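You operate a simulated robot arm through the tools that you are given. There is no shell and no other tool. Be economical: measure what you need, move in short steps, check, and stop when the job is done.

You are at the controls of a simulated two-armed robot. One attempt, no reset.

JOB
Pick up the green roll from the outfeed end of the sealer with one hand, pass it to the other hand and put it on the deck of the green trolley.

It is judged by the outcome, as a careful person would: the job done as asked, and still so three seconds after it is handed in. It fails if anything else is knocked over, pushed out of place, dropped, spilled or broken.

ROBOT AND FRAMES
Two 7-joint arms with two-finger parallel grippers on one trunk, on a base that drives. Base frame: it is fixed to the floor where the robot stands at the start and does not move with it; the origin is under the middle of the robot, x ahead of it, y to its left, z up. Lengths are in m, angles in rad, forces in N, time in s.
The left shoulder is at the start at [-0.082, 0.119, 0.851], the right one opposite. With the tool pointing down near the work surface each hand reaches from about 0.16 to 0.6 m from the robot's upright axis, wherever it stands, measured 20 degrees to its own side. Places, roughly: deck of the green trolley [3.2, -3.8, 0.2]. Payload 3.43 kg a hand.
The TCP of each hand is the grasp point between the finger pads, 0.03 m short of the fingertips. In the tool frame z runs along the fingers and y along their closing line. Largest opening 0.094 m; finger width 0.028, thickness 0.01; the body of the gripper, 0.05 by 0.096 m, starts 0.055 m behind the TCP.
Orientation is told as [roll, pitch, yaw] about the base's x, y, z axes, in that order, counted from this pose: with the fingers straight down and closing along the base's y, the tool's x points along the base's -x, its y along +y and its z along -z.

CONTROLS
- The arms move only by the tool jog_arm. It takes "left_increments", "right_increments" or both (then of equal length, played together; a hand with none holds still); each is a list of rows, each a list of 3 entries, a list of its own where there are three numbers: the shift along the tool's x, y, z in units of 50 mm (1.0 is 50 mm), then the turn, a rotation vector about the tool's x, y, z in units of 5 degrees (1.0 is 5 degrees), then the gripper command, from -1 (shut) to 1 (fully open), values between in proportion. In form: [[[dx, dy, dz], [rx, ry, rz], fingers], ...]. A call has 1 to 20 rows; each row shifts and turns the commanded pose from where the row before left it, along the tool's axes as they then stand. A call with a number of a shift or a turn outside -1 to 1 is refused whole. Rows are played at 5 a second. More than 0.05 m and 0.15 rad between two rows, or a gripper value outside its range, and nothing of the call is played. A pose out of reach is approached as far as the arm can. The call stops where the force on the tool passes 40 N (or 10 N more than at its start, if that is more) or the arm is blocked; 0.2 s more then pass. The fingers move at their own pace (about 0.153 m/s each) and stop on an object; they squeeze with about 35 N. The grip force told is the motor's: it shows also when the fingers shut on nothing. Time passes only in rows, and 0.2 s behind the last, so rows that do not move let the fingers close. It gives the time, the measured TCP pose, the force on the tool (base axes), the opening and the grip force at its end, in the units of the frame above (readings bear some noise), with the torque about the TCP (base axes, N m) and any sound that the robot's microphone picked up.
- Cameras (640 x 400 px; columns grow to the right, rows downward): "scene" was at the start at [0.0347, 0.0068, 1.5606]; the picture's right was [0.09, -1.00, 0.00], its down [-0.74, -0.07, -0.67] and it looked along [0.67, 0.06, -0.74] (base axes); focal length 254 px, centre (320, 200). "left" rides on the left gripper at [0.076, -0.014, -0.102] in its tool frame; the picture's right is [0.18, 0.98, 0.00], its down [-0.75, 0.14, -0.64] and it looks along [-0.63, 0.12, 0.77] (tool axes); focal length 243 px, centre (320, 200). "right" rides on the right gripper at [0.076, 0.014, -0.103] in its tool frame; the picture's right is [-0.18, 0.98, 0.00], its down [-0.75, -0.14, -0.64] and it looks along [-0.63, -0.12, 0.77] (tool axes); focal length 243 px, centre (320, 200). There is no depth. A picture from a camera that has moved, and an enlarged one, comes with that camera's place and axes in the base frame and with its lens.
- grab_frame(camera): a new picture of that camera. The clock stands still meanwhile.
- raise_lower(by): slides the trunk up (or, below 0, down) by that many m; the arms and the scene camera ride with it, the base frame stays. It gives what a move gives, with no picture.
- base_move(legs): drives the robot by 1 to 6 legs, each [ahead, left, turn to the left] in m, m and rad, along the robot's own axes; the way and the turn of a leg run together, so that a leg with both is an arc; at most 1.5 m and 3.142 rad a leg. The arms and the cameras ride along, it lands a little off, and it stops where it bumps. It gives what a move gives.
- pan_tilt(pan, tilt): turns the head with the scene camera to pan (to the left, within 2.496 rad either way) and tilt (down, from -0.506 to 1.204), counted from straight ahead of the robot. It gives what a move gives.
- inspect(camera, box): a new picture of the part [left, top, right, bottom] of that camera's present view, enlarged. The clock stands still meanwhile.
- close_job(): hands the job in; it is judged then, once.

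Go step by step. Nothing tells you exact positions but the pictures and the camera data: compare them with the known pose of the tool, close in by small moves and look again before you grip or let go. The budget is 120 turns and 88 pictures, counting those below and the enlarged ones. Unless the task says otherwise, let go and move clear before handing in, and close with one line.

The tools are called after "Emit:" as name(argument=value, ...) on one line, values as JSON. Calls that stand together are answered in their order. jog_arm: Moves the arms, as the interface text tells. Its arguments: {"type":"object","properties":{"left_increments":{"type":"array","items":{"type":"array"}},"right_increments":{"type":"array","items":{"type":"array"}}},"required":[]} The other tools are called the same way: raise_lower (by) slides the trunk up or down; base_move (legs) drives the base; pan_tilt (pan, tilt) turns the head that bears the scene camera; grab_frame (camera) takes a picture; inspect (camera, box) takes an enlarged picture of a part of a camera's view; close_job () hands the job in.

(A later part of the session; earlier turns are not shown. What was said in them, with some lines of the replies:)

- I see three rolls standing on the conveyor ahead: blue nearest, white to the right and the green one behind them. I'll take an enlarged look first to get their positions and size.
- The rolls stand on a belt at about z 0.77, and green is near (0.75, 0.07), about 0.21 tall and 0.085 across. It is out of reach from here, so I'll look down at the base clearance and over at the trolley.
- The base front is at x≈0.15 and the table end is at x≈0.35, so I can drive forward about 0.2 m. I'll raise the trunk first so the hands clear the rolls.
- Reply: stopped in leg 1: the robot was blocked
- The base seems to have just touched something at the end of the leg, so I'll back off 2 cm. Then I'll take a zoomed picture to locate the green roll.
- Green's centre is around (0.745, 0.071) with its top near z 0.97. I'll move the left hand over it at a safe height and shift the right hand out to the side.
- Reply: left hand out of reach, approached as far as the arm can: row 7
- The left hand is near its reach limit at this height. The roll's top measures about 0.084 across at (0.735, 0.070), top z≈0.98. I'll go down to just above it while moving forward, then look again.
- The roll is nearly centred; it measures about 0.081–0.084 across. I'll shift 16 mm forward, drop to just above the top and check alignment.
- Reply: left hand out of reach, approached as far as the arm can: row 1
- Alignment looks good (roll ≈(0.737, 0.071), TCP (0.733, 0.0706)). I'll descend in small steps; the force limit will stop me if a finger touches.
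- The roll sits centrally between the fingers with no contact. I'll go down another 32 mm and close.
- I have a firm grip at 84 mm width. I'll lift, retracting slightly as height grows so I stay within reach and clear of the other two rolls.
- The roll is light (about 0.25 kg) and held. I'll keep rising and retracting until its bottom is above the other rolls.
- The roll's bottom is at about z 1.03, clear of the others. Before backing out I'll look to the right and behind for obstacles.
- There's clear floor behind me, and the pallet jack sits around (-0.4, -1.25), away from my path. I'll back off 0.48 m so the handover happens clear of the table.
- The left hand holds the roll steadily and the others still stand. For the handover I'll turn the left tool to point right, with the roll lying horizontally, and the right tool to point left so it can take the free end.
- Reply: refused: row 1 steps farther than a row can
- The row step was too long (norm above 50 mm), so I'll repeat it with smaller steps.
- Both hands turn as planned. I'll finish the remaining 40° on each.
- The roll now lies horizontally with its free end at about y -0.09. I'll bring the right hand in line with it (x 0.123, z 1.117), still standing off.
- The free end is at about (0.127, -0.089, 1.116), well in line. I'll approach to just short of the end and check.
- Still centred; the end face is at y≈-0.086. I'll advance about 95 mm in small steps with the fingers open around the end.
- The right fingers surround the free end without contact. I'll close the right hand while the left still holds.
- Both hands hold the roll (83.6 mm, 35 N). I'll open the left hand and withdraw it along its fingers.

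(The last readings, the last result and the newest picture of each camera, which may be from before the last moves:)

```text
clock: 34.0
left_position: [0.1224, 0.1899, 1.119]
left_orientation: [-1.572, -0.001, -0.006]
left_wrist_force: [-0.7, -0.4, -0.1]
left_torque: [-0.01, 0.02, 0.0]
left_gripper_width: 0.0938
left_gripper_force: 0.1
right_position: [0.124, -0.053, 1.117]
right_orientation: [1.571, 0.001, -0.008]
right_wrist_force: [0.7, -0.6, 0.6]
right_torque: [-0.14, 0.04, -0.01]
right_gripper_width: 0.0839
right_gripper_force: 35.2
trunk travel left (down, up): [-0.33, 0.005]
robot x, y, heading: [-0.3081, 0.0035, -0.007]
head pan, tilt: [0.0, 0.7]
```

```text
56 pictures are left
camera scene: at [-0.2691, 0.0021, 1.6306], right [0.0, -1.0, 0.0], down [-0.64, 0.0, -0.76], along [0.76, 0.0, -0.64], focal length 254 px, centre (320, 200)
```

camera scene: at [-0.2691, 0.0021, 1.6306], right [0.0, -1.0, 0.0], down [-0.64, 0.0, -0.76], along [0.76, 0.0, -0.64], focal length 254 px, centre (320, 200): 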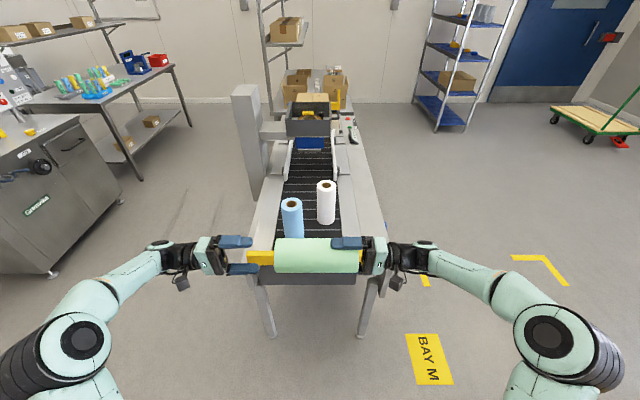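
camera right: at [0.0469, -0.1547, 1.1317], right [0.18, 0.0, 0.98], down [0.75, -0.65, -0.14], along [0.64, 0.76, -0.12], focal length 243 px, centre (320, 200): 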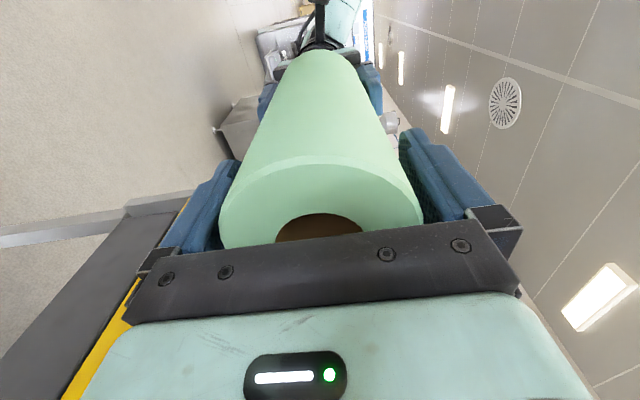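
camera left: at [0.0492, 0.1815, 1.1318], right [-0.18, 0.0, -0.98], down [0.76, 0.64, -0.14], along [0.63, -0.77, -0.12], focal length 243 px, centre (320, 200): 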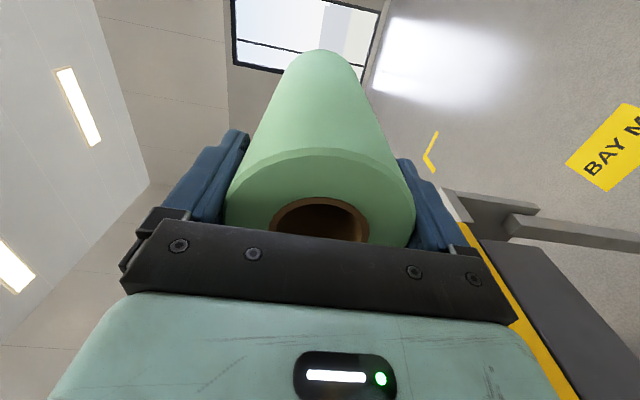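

The right hand alone holds the roll now. I'll draw both hands back to their own sides and turn both tools to point down again.

Emit:
jog_arm(left_increments=[[[0.5, 0, -0.8], [0, 0, 0], 1], [[0.5, 0, -0.8], [0, 0, 0], 1], [[0.5, 0, -0.6], [0, 0, 0], 1], [[0, 0, 0], [-1, 0, 0], 1], [[0, 0, 0], [-1, 0, 0], 1], [[0, 0, 0], [-1, 0, 0], 1], [[0, 0, 0], [-1, 0, 0], 1], [[0, 0, 0], [-1, 0, 0], 1], [[0, 0, 0], [-1, 0, 0], 1], [[0, 0, 0], [-1, 0, 0], 1], [[0, 0, 0], [-1, 0, 0], 1], [[0, 0, 0], [-1, 0, 0], 1], [[0, 0, 0], [-1, 0, 0], 1], [[0, 0, 0], [-1, 0, 0], 1], [[0, 0, 0], [-1, 0, 0], 1], [[0, 0, 0], [-1, 0, 0], 1], [[0, 0, 0], [-1, 0, 0], 1], [[0, 0, 0], [-1, 0, 0], 1], [[0, 0, 0], [-1, 0, 0], 1], [[0, 0, 0], [-1, 0, 0], 1]], right_increments=[[[0.3, 0, -0.9], [0, 0, 0], -1], [[0.3, 0, -0.9], [0, 0, 0], -1], [[0.3, 0, -0.5], [0, 0, 0], -1], [[0, 0, 0], [1, 0, 0], -1], [[0, 0, 0], [1, 0, 0], -1], [[0, 0, 0], [1, 0, 0], -1], [[0, 0, 0], [1, 0, 0], -1], [[0, 0, 0], [1, 0, 0], -1], [[0, 0, 0], [1, 0, 0], -1], [[0, 0, 0], [1, 0, 0], -1], [[0, 0, 0], [1, 0, 0], -1], [[0, 0, 0], [1, 0, 0], -1], [[0, 0, 0], [1, 0, 0], -1], [[0, 0, 0], [1, 0, 0], -1], [[0, 0, 0], [1, 0, 0], -1], [[0, 0, 0], [1, 0, 0], -1], [[0, 0, 0], [1, 0, 0], -1], [[0, 0, 0], [1, 0, 0], -1], [[0, 0, 0], [1, 0, 0], -1], [[0, 0, 0], [1, 0, 0], -1]])

Emit:
jog_arm(left_increments=[[[0, 0, 0], [-1, 0, 0], 1], [[0, 0, 0], [0, 0, 0], 1]], right_increments=[[[0, 0, 0], [1, 0, 0], -1], [[0, 0, 0], [0, 0, 0], -1]])

Emit:
grab_frame(camera="scene")

Emit:
grab_frame(camera="right")

```text
clock: 38.1
left_position: [0.0511, 0.2992, 1.118]
left_orientation: [-0.086, 0.0, -0.004]
left_wrist_force: [0.3, 0.2, 0.1]
left_torque: [0.0, 0.01, 0.01]
left_gripper_width: 0.0939
left_gripper_force: 0.1
right_position: [0.0787, -0.1674, 1.1161]
right_orientation: [0.085, 0.002, -0.005]
right_wrist_force: [-0.3, -0.2, 1.1]
right_torque: [-0.02, 0.02, -0.01]
right_gripper_width: 0.0839
right_gripper_force: 34.9
trunk travel left (down, up): [-0.33, 0.005]
robot x, y, heading: [-0.3095, -0.0024, -0.01]
head pan, tilt: [0.0, 0.7]
```

```text
clock: 38.8
left_position: [0.0505, 0.2992, 1.1174]
left_orientation: [0.003, 0.0, -0.005]
left_wrist_force: [-0.3, 0.3, 0.0]
left_torque: [-0.02, -0.02, -0.02]
left_gripper_width: 0.0939
left_gripper_force: 0.1
right_position: [0.0787, -0.1684, 1.1168]
right_orientation: [0.001, 0.0, -0.006]
right_wrist_force: [0.0, -0.5, -0.3]
right_torque: [0.02, 0.04, -0.02]
right_gripper_width: 0.0837
right_gripper_force: 35.0
trunk travel left (down, up): [-0.33, 0.005]
robot x, y, heading: [-0.3099, 0.0024, -0.003]
head pan, tilt: [0.0, 0.7]
```

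```text
55 pictures are left
camera scene: at [-0.2691, 0.0027, 1.6306], right [0.0, -1.0, 0.0], down [-0.64, 0.0, -0.76], along [0.76, 0.0, -0.64], focal length 254 px, centre (320, 200)
```

scene: 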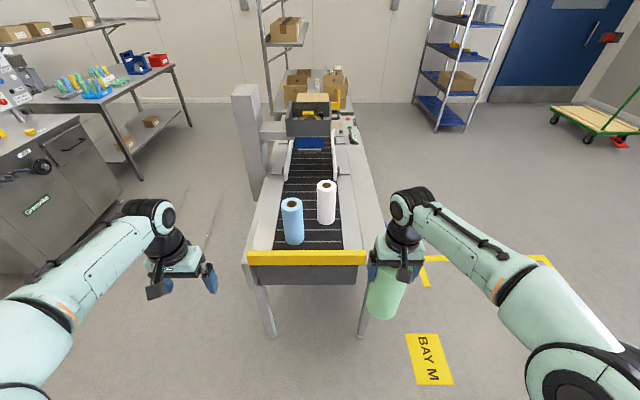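

```text
54 pictures are left
camera right: at [0.0021, -0.1528, 1.2198], right [0.19, 0.98, 0.0], down [0.75, -0.15, 0.64], along [0.63, -0.12, -0.77], focal length 243 px, centre (320, 200)
```

right: 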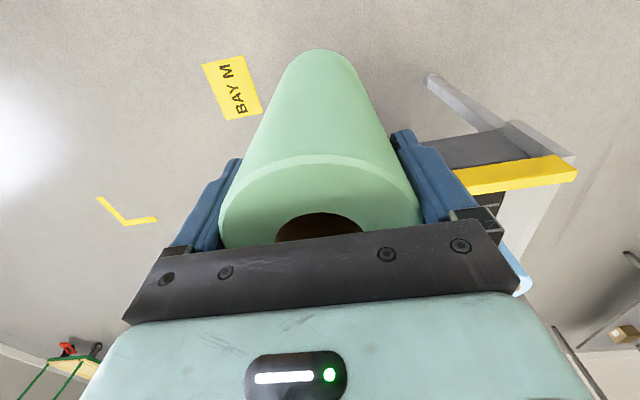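

The roll hangs upright in the right hand. I'll turn right and drive diagonally between the table corner and the pallet jack, then look for the trolley.

Emit:
base_move(legs=[[0, 0, -0.97], [1.3, 0, 0]])

Emit:
pan_tilt(pan=0.1, tilt=0.35)

Emit:
grab_frame(camera="scene")

```text
clock: 47.7
left_position: [0.8565, -1.2052, 1.1174]
left_orientation: [0.0, 0.0, -0.984]
left_wrist_force: [0.3, 0.5, 0.2]
left_torque: [-0.03, 0.0, 0.02]
left_gripper_width: 0.0939
left_gripper_force: 0.1
right_position: [0.4868, -1.4887, 1.1172]
right_orientation: [-0.001, -0.001, -0.984]
right_wrist_force: [-0.2, -0.9, 0.3]
right_torque: [-0.01, 0.0, -0.01]
right_gripper_width: 0.0837
right_gripper_force: 34.6
trunk travel left (down, up): [-0.33, 0.005]
robot x, y, heading: [0.4083, -1.0716, -0.979]
head pan, tilt: [0.0, 0.7]
```

```text
clock: 48.6
left_position: [0.8563, -1.2044, 1.1171]
left_orientation: [-0.001, 0.0, -0.982]
left_wrist_force: [0.2, -0.5, -0.4]
left_torque: [-0.03, -0.01, -0.03]
left_gripper_width: 0.0941
left_gripper_force: 0.0
right_position: [0.4848, -1.4882, 1.1178]
right_orientation: [0.001, 0.001, -0.984]
right_wrist_force: [-0.6, 0.1, -0.9]
right_torque: [0.0, 0.0, 0.0]
right_gripper_width: 0.0838
right_gripper_force: 34.7
trunk travel left (down, up): [-0.33, 0.005]
robot x, y, heading: [0.4115, -1.0706, -0.98]
head pan, tilt: [0.099, 0.351]
```

```text
53 pictures are left
camera scene: at [0.4449, -1.1062, 1.6619], right [-0.77, -0.64, 0.0], down [-0.22, 0.27, -0.94], along [0.6, -0.72, -0.34], focal length 254 px, centre (320, 200)
```

scene: 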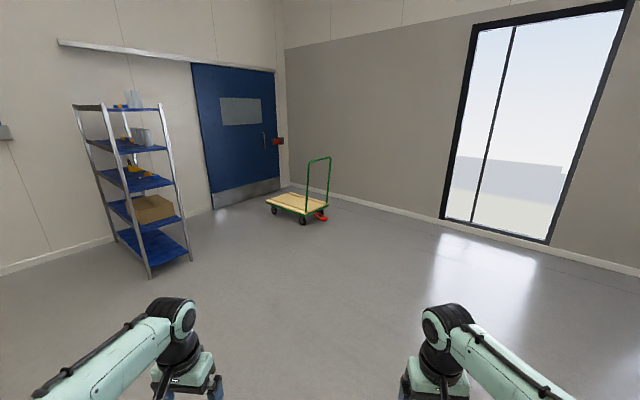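

The way to the trolley is clear. I'll zoom in on it to get its pose.

Emit:
inspect(camera="scene", box=[250, 145, 346, 235])

```text
4.44 times, centred on (298, 190) of scene
camera zoom: at [0.4449, -1.1062, 1.6619], right [-0.77, -0.64, 0.0], down [-0.22, 0.27, -0.94], along [0.6, -0.72, -0.34], focal length 1128 px, centre (418, 244)
```

zoom: 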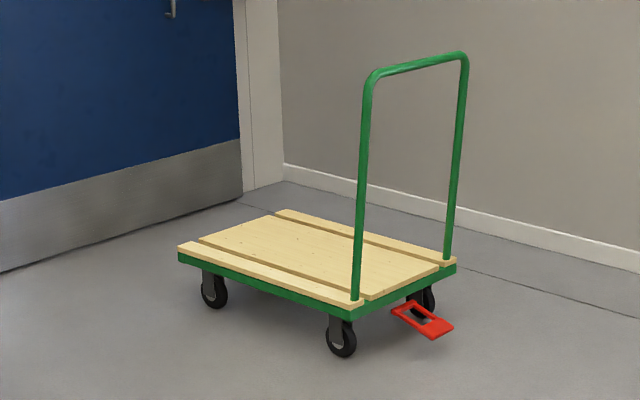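

The trolley deck spans about x 2.75–3.66 and y -4.12 to -3.56, with the handle at the x 2.75 end, and it's empty. I'll drive to about (3.4, -3.1) and face the deck's open long side.

Emit:
base_move(legs=[[0, 0, 0.383], [1.2, 0, 0], [1.2, 0, 0], [1.2, 0, 0], [0, 0, -0.974]])

Emit:
pan_tilt(pan=0.0, tilt=0.85)

Emit:
grab_frame(camera="scene")

```text
clock: 69.6
left_position: [3.6652, -3.4788, 1.1173]
left_orientation: [0.0, 0.001, -1.581]
left_wrist_force: [0.3, -0.2, 0.2]
left_torque: [0.02, 0.05, 0.01]
left_gripper_width: 0.0941
left_gripper_force: 0.0
right_position: [3.1978, -3.5048, 1.1176]
right_orientation: [0.0, -0.001, -1.584]
right_wrist_force: [-0.1, 0.9, -0.2]
right_torque: [0.01, 0.02, 0.0]
right_gripper_width: 0.0838
right_gripper_force: 34.8
trunk travel left (down, up): [-0.33, 0.005]
robot x, y, heading: [3.37, -3.1183, -1.58]
head pan, tilt: [0.099, 0.351]
```

```text
clock: 70.6
left_position: [3.6645, -3.4794, 1.1186]
left_orientation: [0.0, 0.001, -1.581]
left_wrist_force: [-0.5, 0.3, 0.5]
left_torque: [0.05, -0.01, 0.0]
left_gripper_width: 0.0943
left_gripper_force: 0.0
right_position: [3.198, -3.5039, 1.1171]
right_orientation: [-0.002, 0.0, -1.585]
right_wrist_force: [0.2, 0.2, 0.6]
right_torque: [-0.02, 0.01, 0.0]
right_gripper_width: 0.0837
right_gripper_force: 34.7
trunk travel left (down, up): [-0.33, 0.005]
robot x, y, heading: [3.3694, -3.1192, -1.581]
head pan, tilt: [0.0, 0.85]
```

```text
51 pictures are left
camera scene: at [3.3704, -3.1515, 1.6183], right [-1.0, 0.01, 0.0], down [0.01, 0.75, -0.66], along [-0.01, -0.66, -0.75], focal length 254 px, centre (320, 200)
```

scene: 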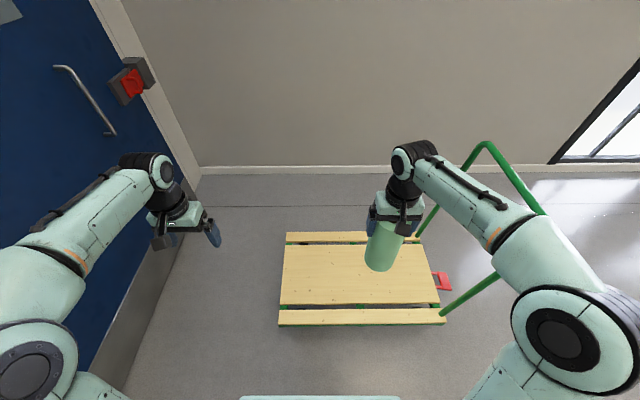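

The deck is clear: middle board y -3.64 to -4.00, deck x about 2.72–3.6. I'll shift left 0.12 m to stay away from the handle, move 0.16 m ahead, then lower the trunk.

Emit:
base_move(legs=[[0, 0.12, 0.01], [0.16, 0, 0]])

Emit:
raise_lower(by=-0.32)

Emit:
grab_frame(camera="scene")

Emit:
grab_frame(camera="right")

```text
clock: 73.3
left_position: [3.7852, -3.6366, 1.1174]
left_orientation: [0.0, 0.0, -1.574]
left_wrist_force: [-0.6, -0.3, 0.5]
left_torque: [0.01, 0.01, 0.0]
left_gripper_width: 0.0938
left_gripper_force: 0.1
right_position: [3.32, -3.665, 1.1168]
right_orientation: [0.0, 0.0, -1.575]
right_wrist_force: [-0.1, 0.8, 0.1]
right_torque: [0.02, 0.03, 0.02]
right_gripper_width: 0.0837
right_gripper_force: 35.2
trunk travel left (down, up): [-0.33, 0.005]
robot x, y, heading: [3.4872, -3.2742, -1.571]
head pan, tilt: [0.0, 0.85]
```

```text
clock: 76.5
left_position: [3.7861, -3.6359, 0.7976]
left_orientation: [0.001, -0.001, -1.572]
left_wrist_force: [0.3, -0.3, -0.4]
left_torque: [0.0, 0.02, 0.0]
left_gripper_width: 0.0941
left_gripper_force: 0.1
right_position: [3.3205, -3.6665, 0.7981]
right_orientation: [0.001, 0.001, -1.574]
right_wrist_force: [0.0, -0.1, -0.1]
right_torque: [0.01, 0.01, 0.04]
right_gripper_width: 0.0839
right_gripper_force: 35.2
trunk travel left (down, up): [-0.01, 0.325]
robot x, y, heading: [3.4903, -3.2761, -1.572]
head pan, tilt: [0.0, 0.85]
```

```text
50 pictures are left
camera scene: at [3.4896, -3.3608, 1.289], right [-1.0, 0.0, 0.0], down [0.0, 0.75, -0.66], along [0.0, -0.66, -0.75], focal length 254 px, centre (320, 200)
```

scene: 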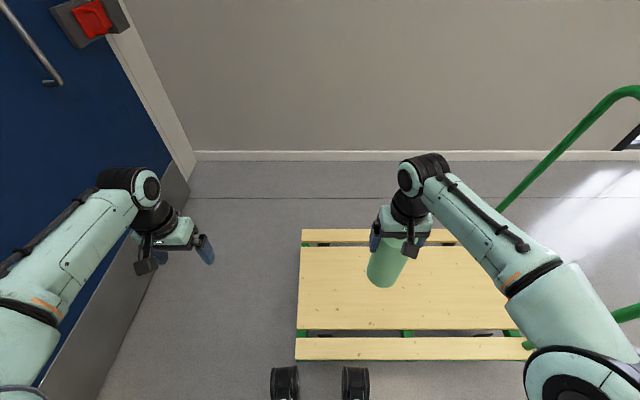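

```text
49 pictures are left
camera right: at [3.3346, -3.5896, 0.8999], right [0.98, -0.19, 0.0], down [-0.14, -0.75, 0.64], along [-0.12, -0.63, -0.77], focal length 243 px, centre (320, 200)
```

right: 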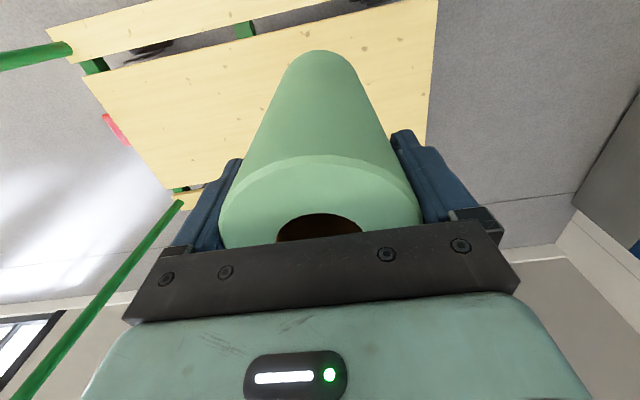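

Target on the middle board: about (3.29, -3.78). I'll move forward and then down to stop roughly 10 cm above the deck.

Emit:
jog_arm(right_increments=[[[-0.77, -0.2, 0.3], [0, 0, 0], -1], [[-0.77, -0.2, 0.3], [0, 0, 0], -1], [[-0.77, -0.2, 0.3], [0, 0, 0], -1], [[0, 0, 0.8], [0, 0, 0], -1], [[0, 0, 0.8], [0, 0, 0], -1], [[0, 0, 0.8], [0, 0, 0], -1], [[0, 0, 0.8], [0, 0, 0], -1], [[0, 0, 0.8], [0, 0, 0], -1], [[0, 0, 0.8], [0, 0, 0], -1], [[0, 0, 0.4], [0, 0, 0], -1], [[0, 0, 0], [0, 0, 0], -1]])

Emit:
grab_frame(camera="scene")

Emit:
grab_frame(camera="right")

Emit:
grab_frame(camera="left")

```text
clock: 78.9
left_position: [3.7867, -3.6364, 0.7982]
left_orientation: [-0.001, 0.001, -1.573]
left_wrist_force: [0.0, 0.5, 0.6]
left_torque: [-0.04, -0.02, 0.0]
left_gripper_width: 0.0939
left_gripper_force: 0.0
right_position: [3.2908, -3.7825, 0.4913]
right_orientation: [0.0, -0.003, -1.574]
right_wrist_force: [-0.2, 0.2, -0.7]
right_torque: [0.02, 0.0, 0.0]
right_gripper_width: 0.0838
right_gripper_force: 34.6
trunk travel left (down, up): [-0.01, 0.325]
robot x, y, heading: [3.4922, -3.2775, -1.575]
head pan, tilt: [0.0, 0.85]
```

```text
48 pictures are left
camera scene: at [3.4896, -3.3609, 1.289], right [-1.0, 0.0, 0.0], down [0.0, 0.75, -0.66], along [0.0, -0.66, -0.75], focal length 254 px, centre (320, 200)
```

scene: 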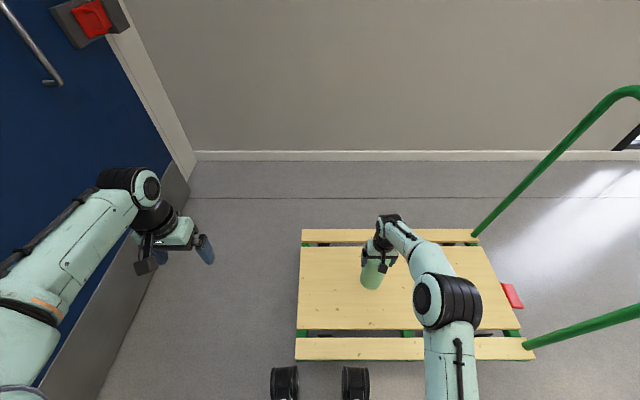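

```text
47 pictures are left
camera right: at [3.3048, -3.706, 0.5942], right [0.98, -0.19, 0.0], down [-0.14, -0.75, 0.64], along [-0.12, -0.63, -0.77], focal length 243 px, centre (320, 200)
```

right: 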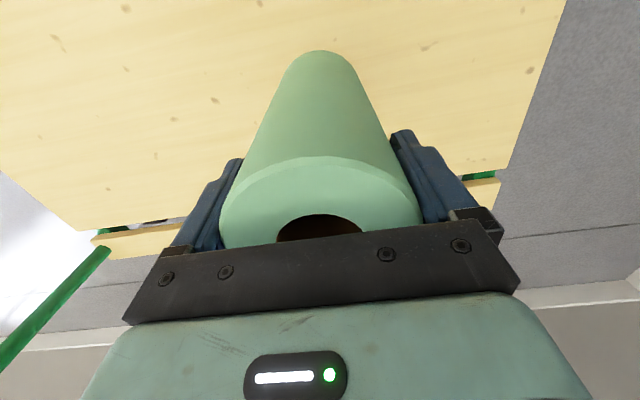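

```text
46 pictures are left
camera left: at [3.7733, -3.5607, 0.9003], right [0.98, 0.18, 0.0], down [0.14, -0.75, 0.64], along [0.12, -0.63, -0.77], focal length 243 px, centre (320, 200)
```

left: 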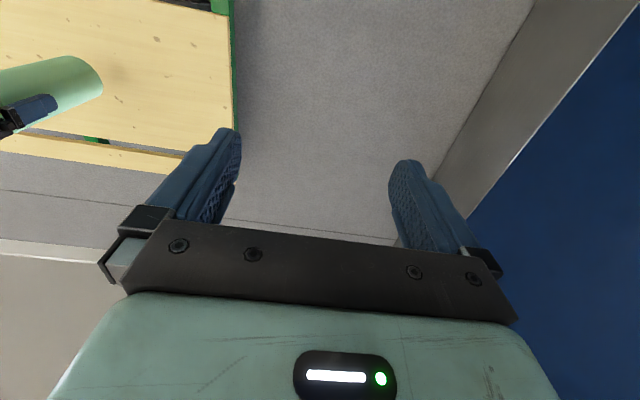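

The roll is over the middle board with plenty of margin. I'll lower to near the expected contact height (TCP ~0.37).

Emit:
jog_arm(right_increments=[[[0, 0, 0.6], [0, 0, 0], -1], [[0, 0, 0.6], [0, 0, 0], -1], [[0, 0, 0.5], [0, 0, 0], -1], [[0, 0, 0.3], [0, 0, 0], -1], [[0, 0, 0], [0, 0, 0], -1]])

Emit:
grab_frame(camera="left")

Emit:
inspect(camera="scene", box=[320, 210, 480, 310])

```text
clock: 80.1
left_position: [3.7883, -3.6344, 0.7977]
left_orientation: [-0.002, -0.003, -1.573]
left_wrist_force: [-0.7, 0.3, 0.0]
left_torque: [0.0, -0.02, -0.05]
left_gripper_width: 0.094
left_gripper_force: 0.0
right_position: [3.2915, -3.7845, 0.3959]
right_orientation: [-0.002, -0.011, -1.576]
right_wrist_force: [1.7, 0.5, 31.1]
right_torque: [-0.27, 0.53, 0.05]
right_gripper_width: 0.0835
right_gripper_force: 35.3
trunk travel left (down, up): [-0.01, 0.325]
robot x, y, heading: [3.4917, -3.277, -1.573]
head pan, tilt: [0.0, 0.85]
```

```text
45 pictures are left
camera left: at [3.7741, -3.5591, 0.9007], right [0.98, 0.18, 0.0], down [0.14, -0.75, 0.64], along [0.12, -0.63, -0.77], focal length 243 px, centre (320, 200)
```

left: 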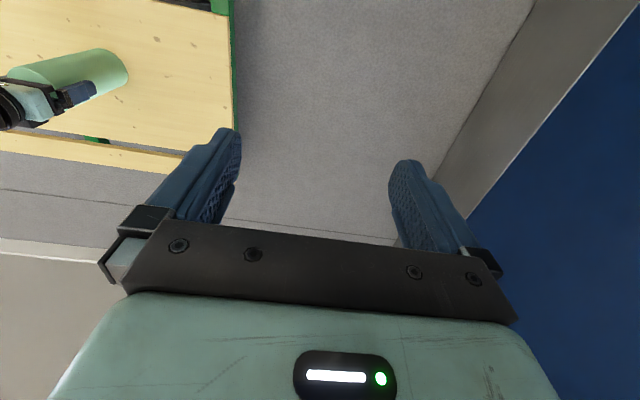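

```text
4.00 times, centred on (400, 260) of scene
camera zoom: at [3.4908, -3.3586, 1.2892], right [-1.0, 0.0, 0.0], down [0.0, 0.75, -0.66], along [0.0, -0.66, -0.75], focal length 1015 px, centre (0, -40)
```

zoom: 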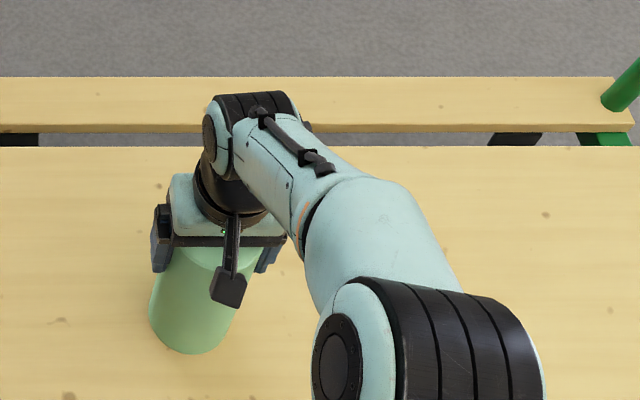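

The roll is standing on the deck: the reading is 31 N upward. I'll ease up 4 mm to take off the load before opening.

Emit:
jog_arm(right_increments=[[[0, 0, -0.08], [0, 0, 0], -1], [[0, 0, 0], [0, 0, 0], -1]])

```text
clock: 80.7
left_position: [3.7879, -3.636, 0.7984]
left_orientation: [0.001, 0.001, -1.573]
left_wrist_force: [0.3, -0.9, -0.3]
left_torque: [0.01, 0.01, 0.0]
left_gripper_width: 0.0939
left_gripper_force: 0.1
right_position: [3.2907, -3.7809, 0.3957]
right_orientation: [0.001, 0.001, -1.573]
right_wrist_force: [1.2, -3.7, 7.7]
right_torque: [-0.89, -0.07, 0.15]
right_gripper_width: 0.0836
right_gripper_force: 35.2
trunk travel left (down, up): [-0.01, 0.325]
robot x, y, heading: [3.4883, -3.2786, -1.572]
head pan, tilt: [0.0, 0.85]
```

Only light contact force remains and the tool is vertical, so I'll open the right hand and hold still for a moment.

Emit:
jog_arm(right_increments=[[[0, 0, 0], [0, 0, 0], 1], [[0, 0, 0], [0, 0, 0], 1], [[0, 0, 0], [0, 0, 0], 1]])

Emit:
grab_frame(camera="right")

```text
clock: 81.5
left_position: [3.7863, -3.6372, 0.7976]
left_orientation: [0.0, -0.001, -1.573]
left_wrist_force: [0.4, 0.6, -0.2]
left_torque: [0.0, -0.01, 0.06]
left_gripper_width: 0.0939
left_gripper_force: 0.0
right_position: [3.2913, -3.782, 0.3966]
right_orientation: [0.0, 0.0, -1.572]
right_wrist_force: [0.2, -0.6, 0.5]
right_torque: [-0.03, -0.03, 0.02]
right_gripper_width: 0.094
right_gripper_force: 0.1
trunk travel left (down, up): [-0.01, 0.325]
robot x, y, heading: [3.4893, -3.279, -1.572]
head pan, tilt: [0.0, 0.85]
```

```text
43 pictures are left
camera right: at [3.3045, -3.7058, 0.4987], right [0.98, -0.19, 0.0], down [-0.14, -0.75, 0.64], along [-0.12, -0.63, -0.77], focal length 243 px, centre (320, 200)
```

right: 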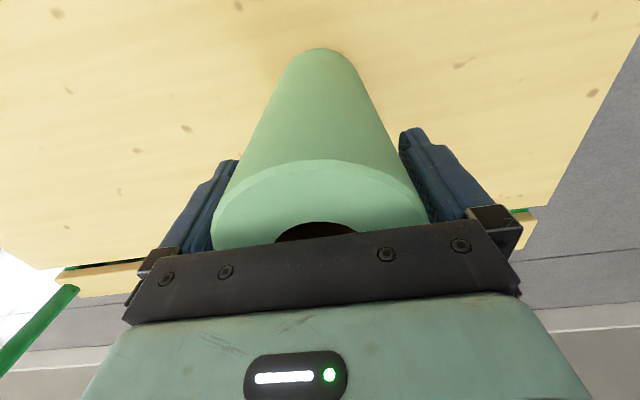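

The roll stands free and centred between the open fingers. I'll rise straight up slowly.

Emit:
jog_arm(right_increments=[[[0, 0, -0.3], [0, 0, 0], 1], [[0, 0, -0.3], [0, 0, 0], 1], [[0, 0, -0.4], [0, 0, 0], 1], [[0, 0, -0.5], [0, 0, 0], 1], [[0, 0, -0.6], [0, 0, 0], 1], [[0, 0, -0.8], [0, 0, 0], 1], [[0, 0, -0.8], [0, 0, 0], 1], [[0.5, 0, -0.8], [0, 0, 0], 1], [[0.5, 0, -0.8], [0, 0, 0], 1], [[0, 0, 0], [0, 0, 0], 1]])

Emit:
grab_frame(camera="scene")

Emit:
grab_frame(camera="right")

```text
clock: 83.7
left_position: [3.7865, -3.6359, 0.798]
left_orientation: [0.0, 0.0, -1.573]
left_wrist_force: [-0.4, 0.0, -0.3]
left_torque: [0.01, -0.02, -0.02]
left_gripper_width: 0.0942
left_gripper_force: 0.0
right_position: [3.2892, -3.7308, 0.6619]
right_orientation: [0.0, -0.002, -1.574]
right_wrist_force: [-0.1, -0.8, 0.5]
right_torque: [0.02, 0.01, 0.0]
right_gripper_width: 0.0941
right_gripper_force: 0.0
trunk travel left (down, up): [-0.01, 0.325]
robot x, y, heading: [3.4905, -3.2799, -1.568]
head pan, tilt: [0.0, 0.85]
```

```text
42 pictures are left
camera scene: at [3.4897, -3.3608, 1.2889], right [-1.0, 0.0, 0.0], down [0.0, 0.75, -0.66], along [0.0, -0.66, -0.75], focal length 254 px, centre (320, 200)
```

scene: 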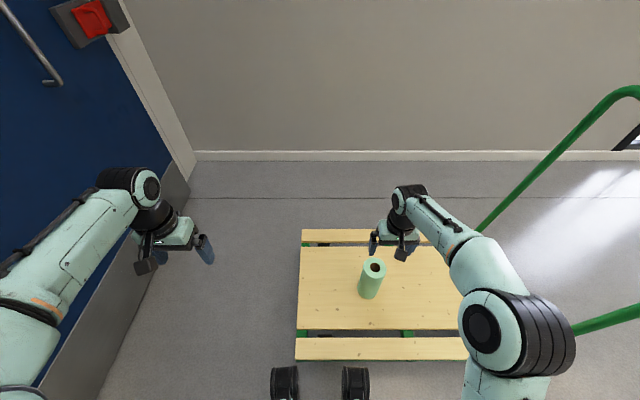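

```text
41 pictures are left
camera right: at [3.3041, -3.6546, 0.7653], right [0.98, -0.19, 0.0], down [-0.14, -0.75, 0.64], along [-0.12, -0.63, -0.77], focal length 243 px, centre (320, 200)
```

right: 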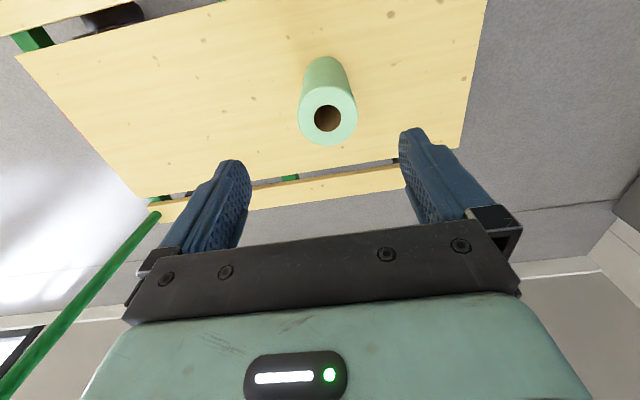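

The green roll stands upright on the deck of the green trolley, both hands are clear and nothing else has moved. I'm handing in.

Emit:
close_job()

```text
The job is handed in.
```

The green roll was picked up with the left hand, passed to the right and is standing upright on the deck of the green trolley. On my way in, the base lightly bumped something by the sealer. I backed off at once, and later pictures show the blue and white rolls still standing in place.
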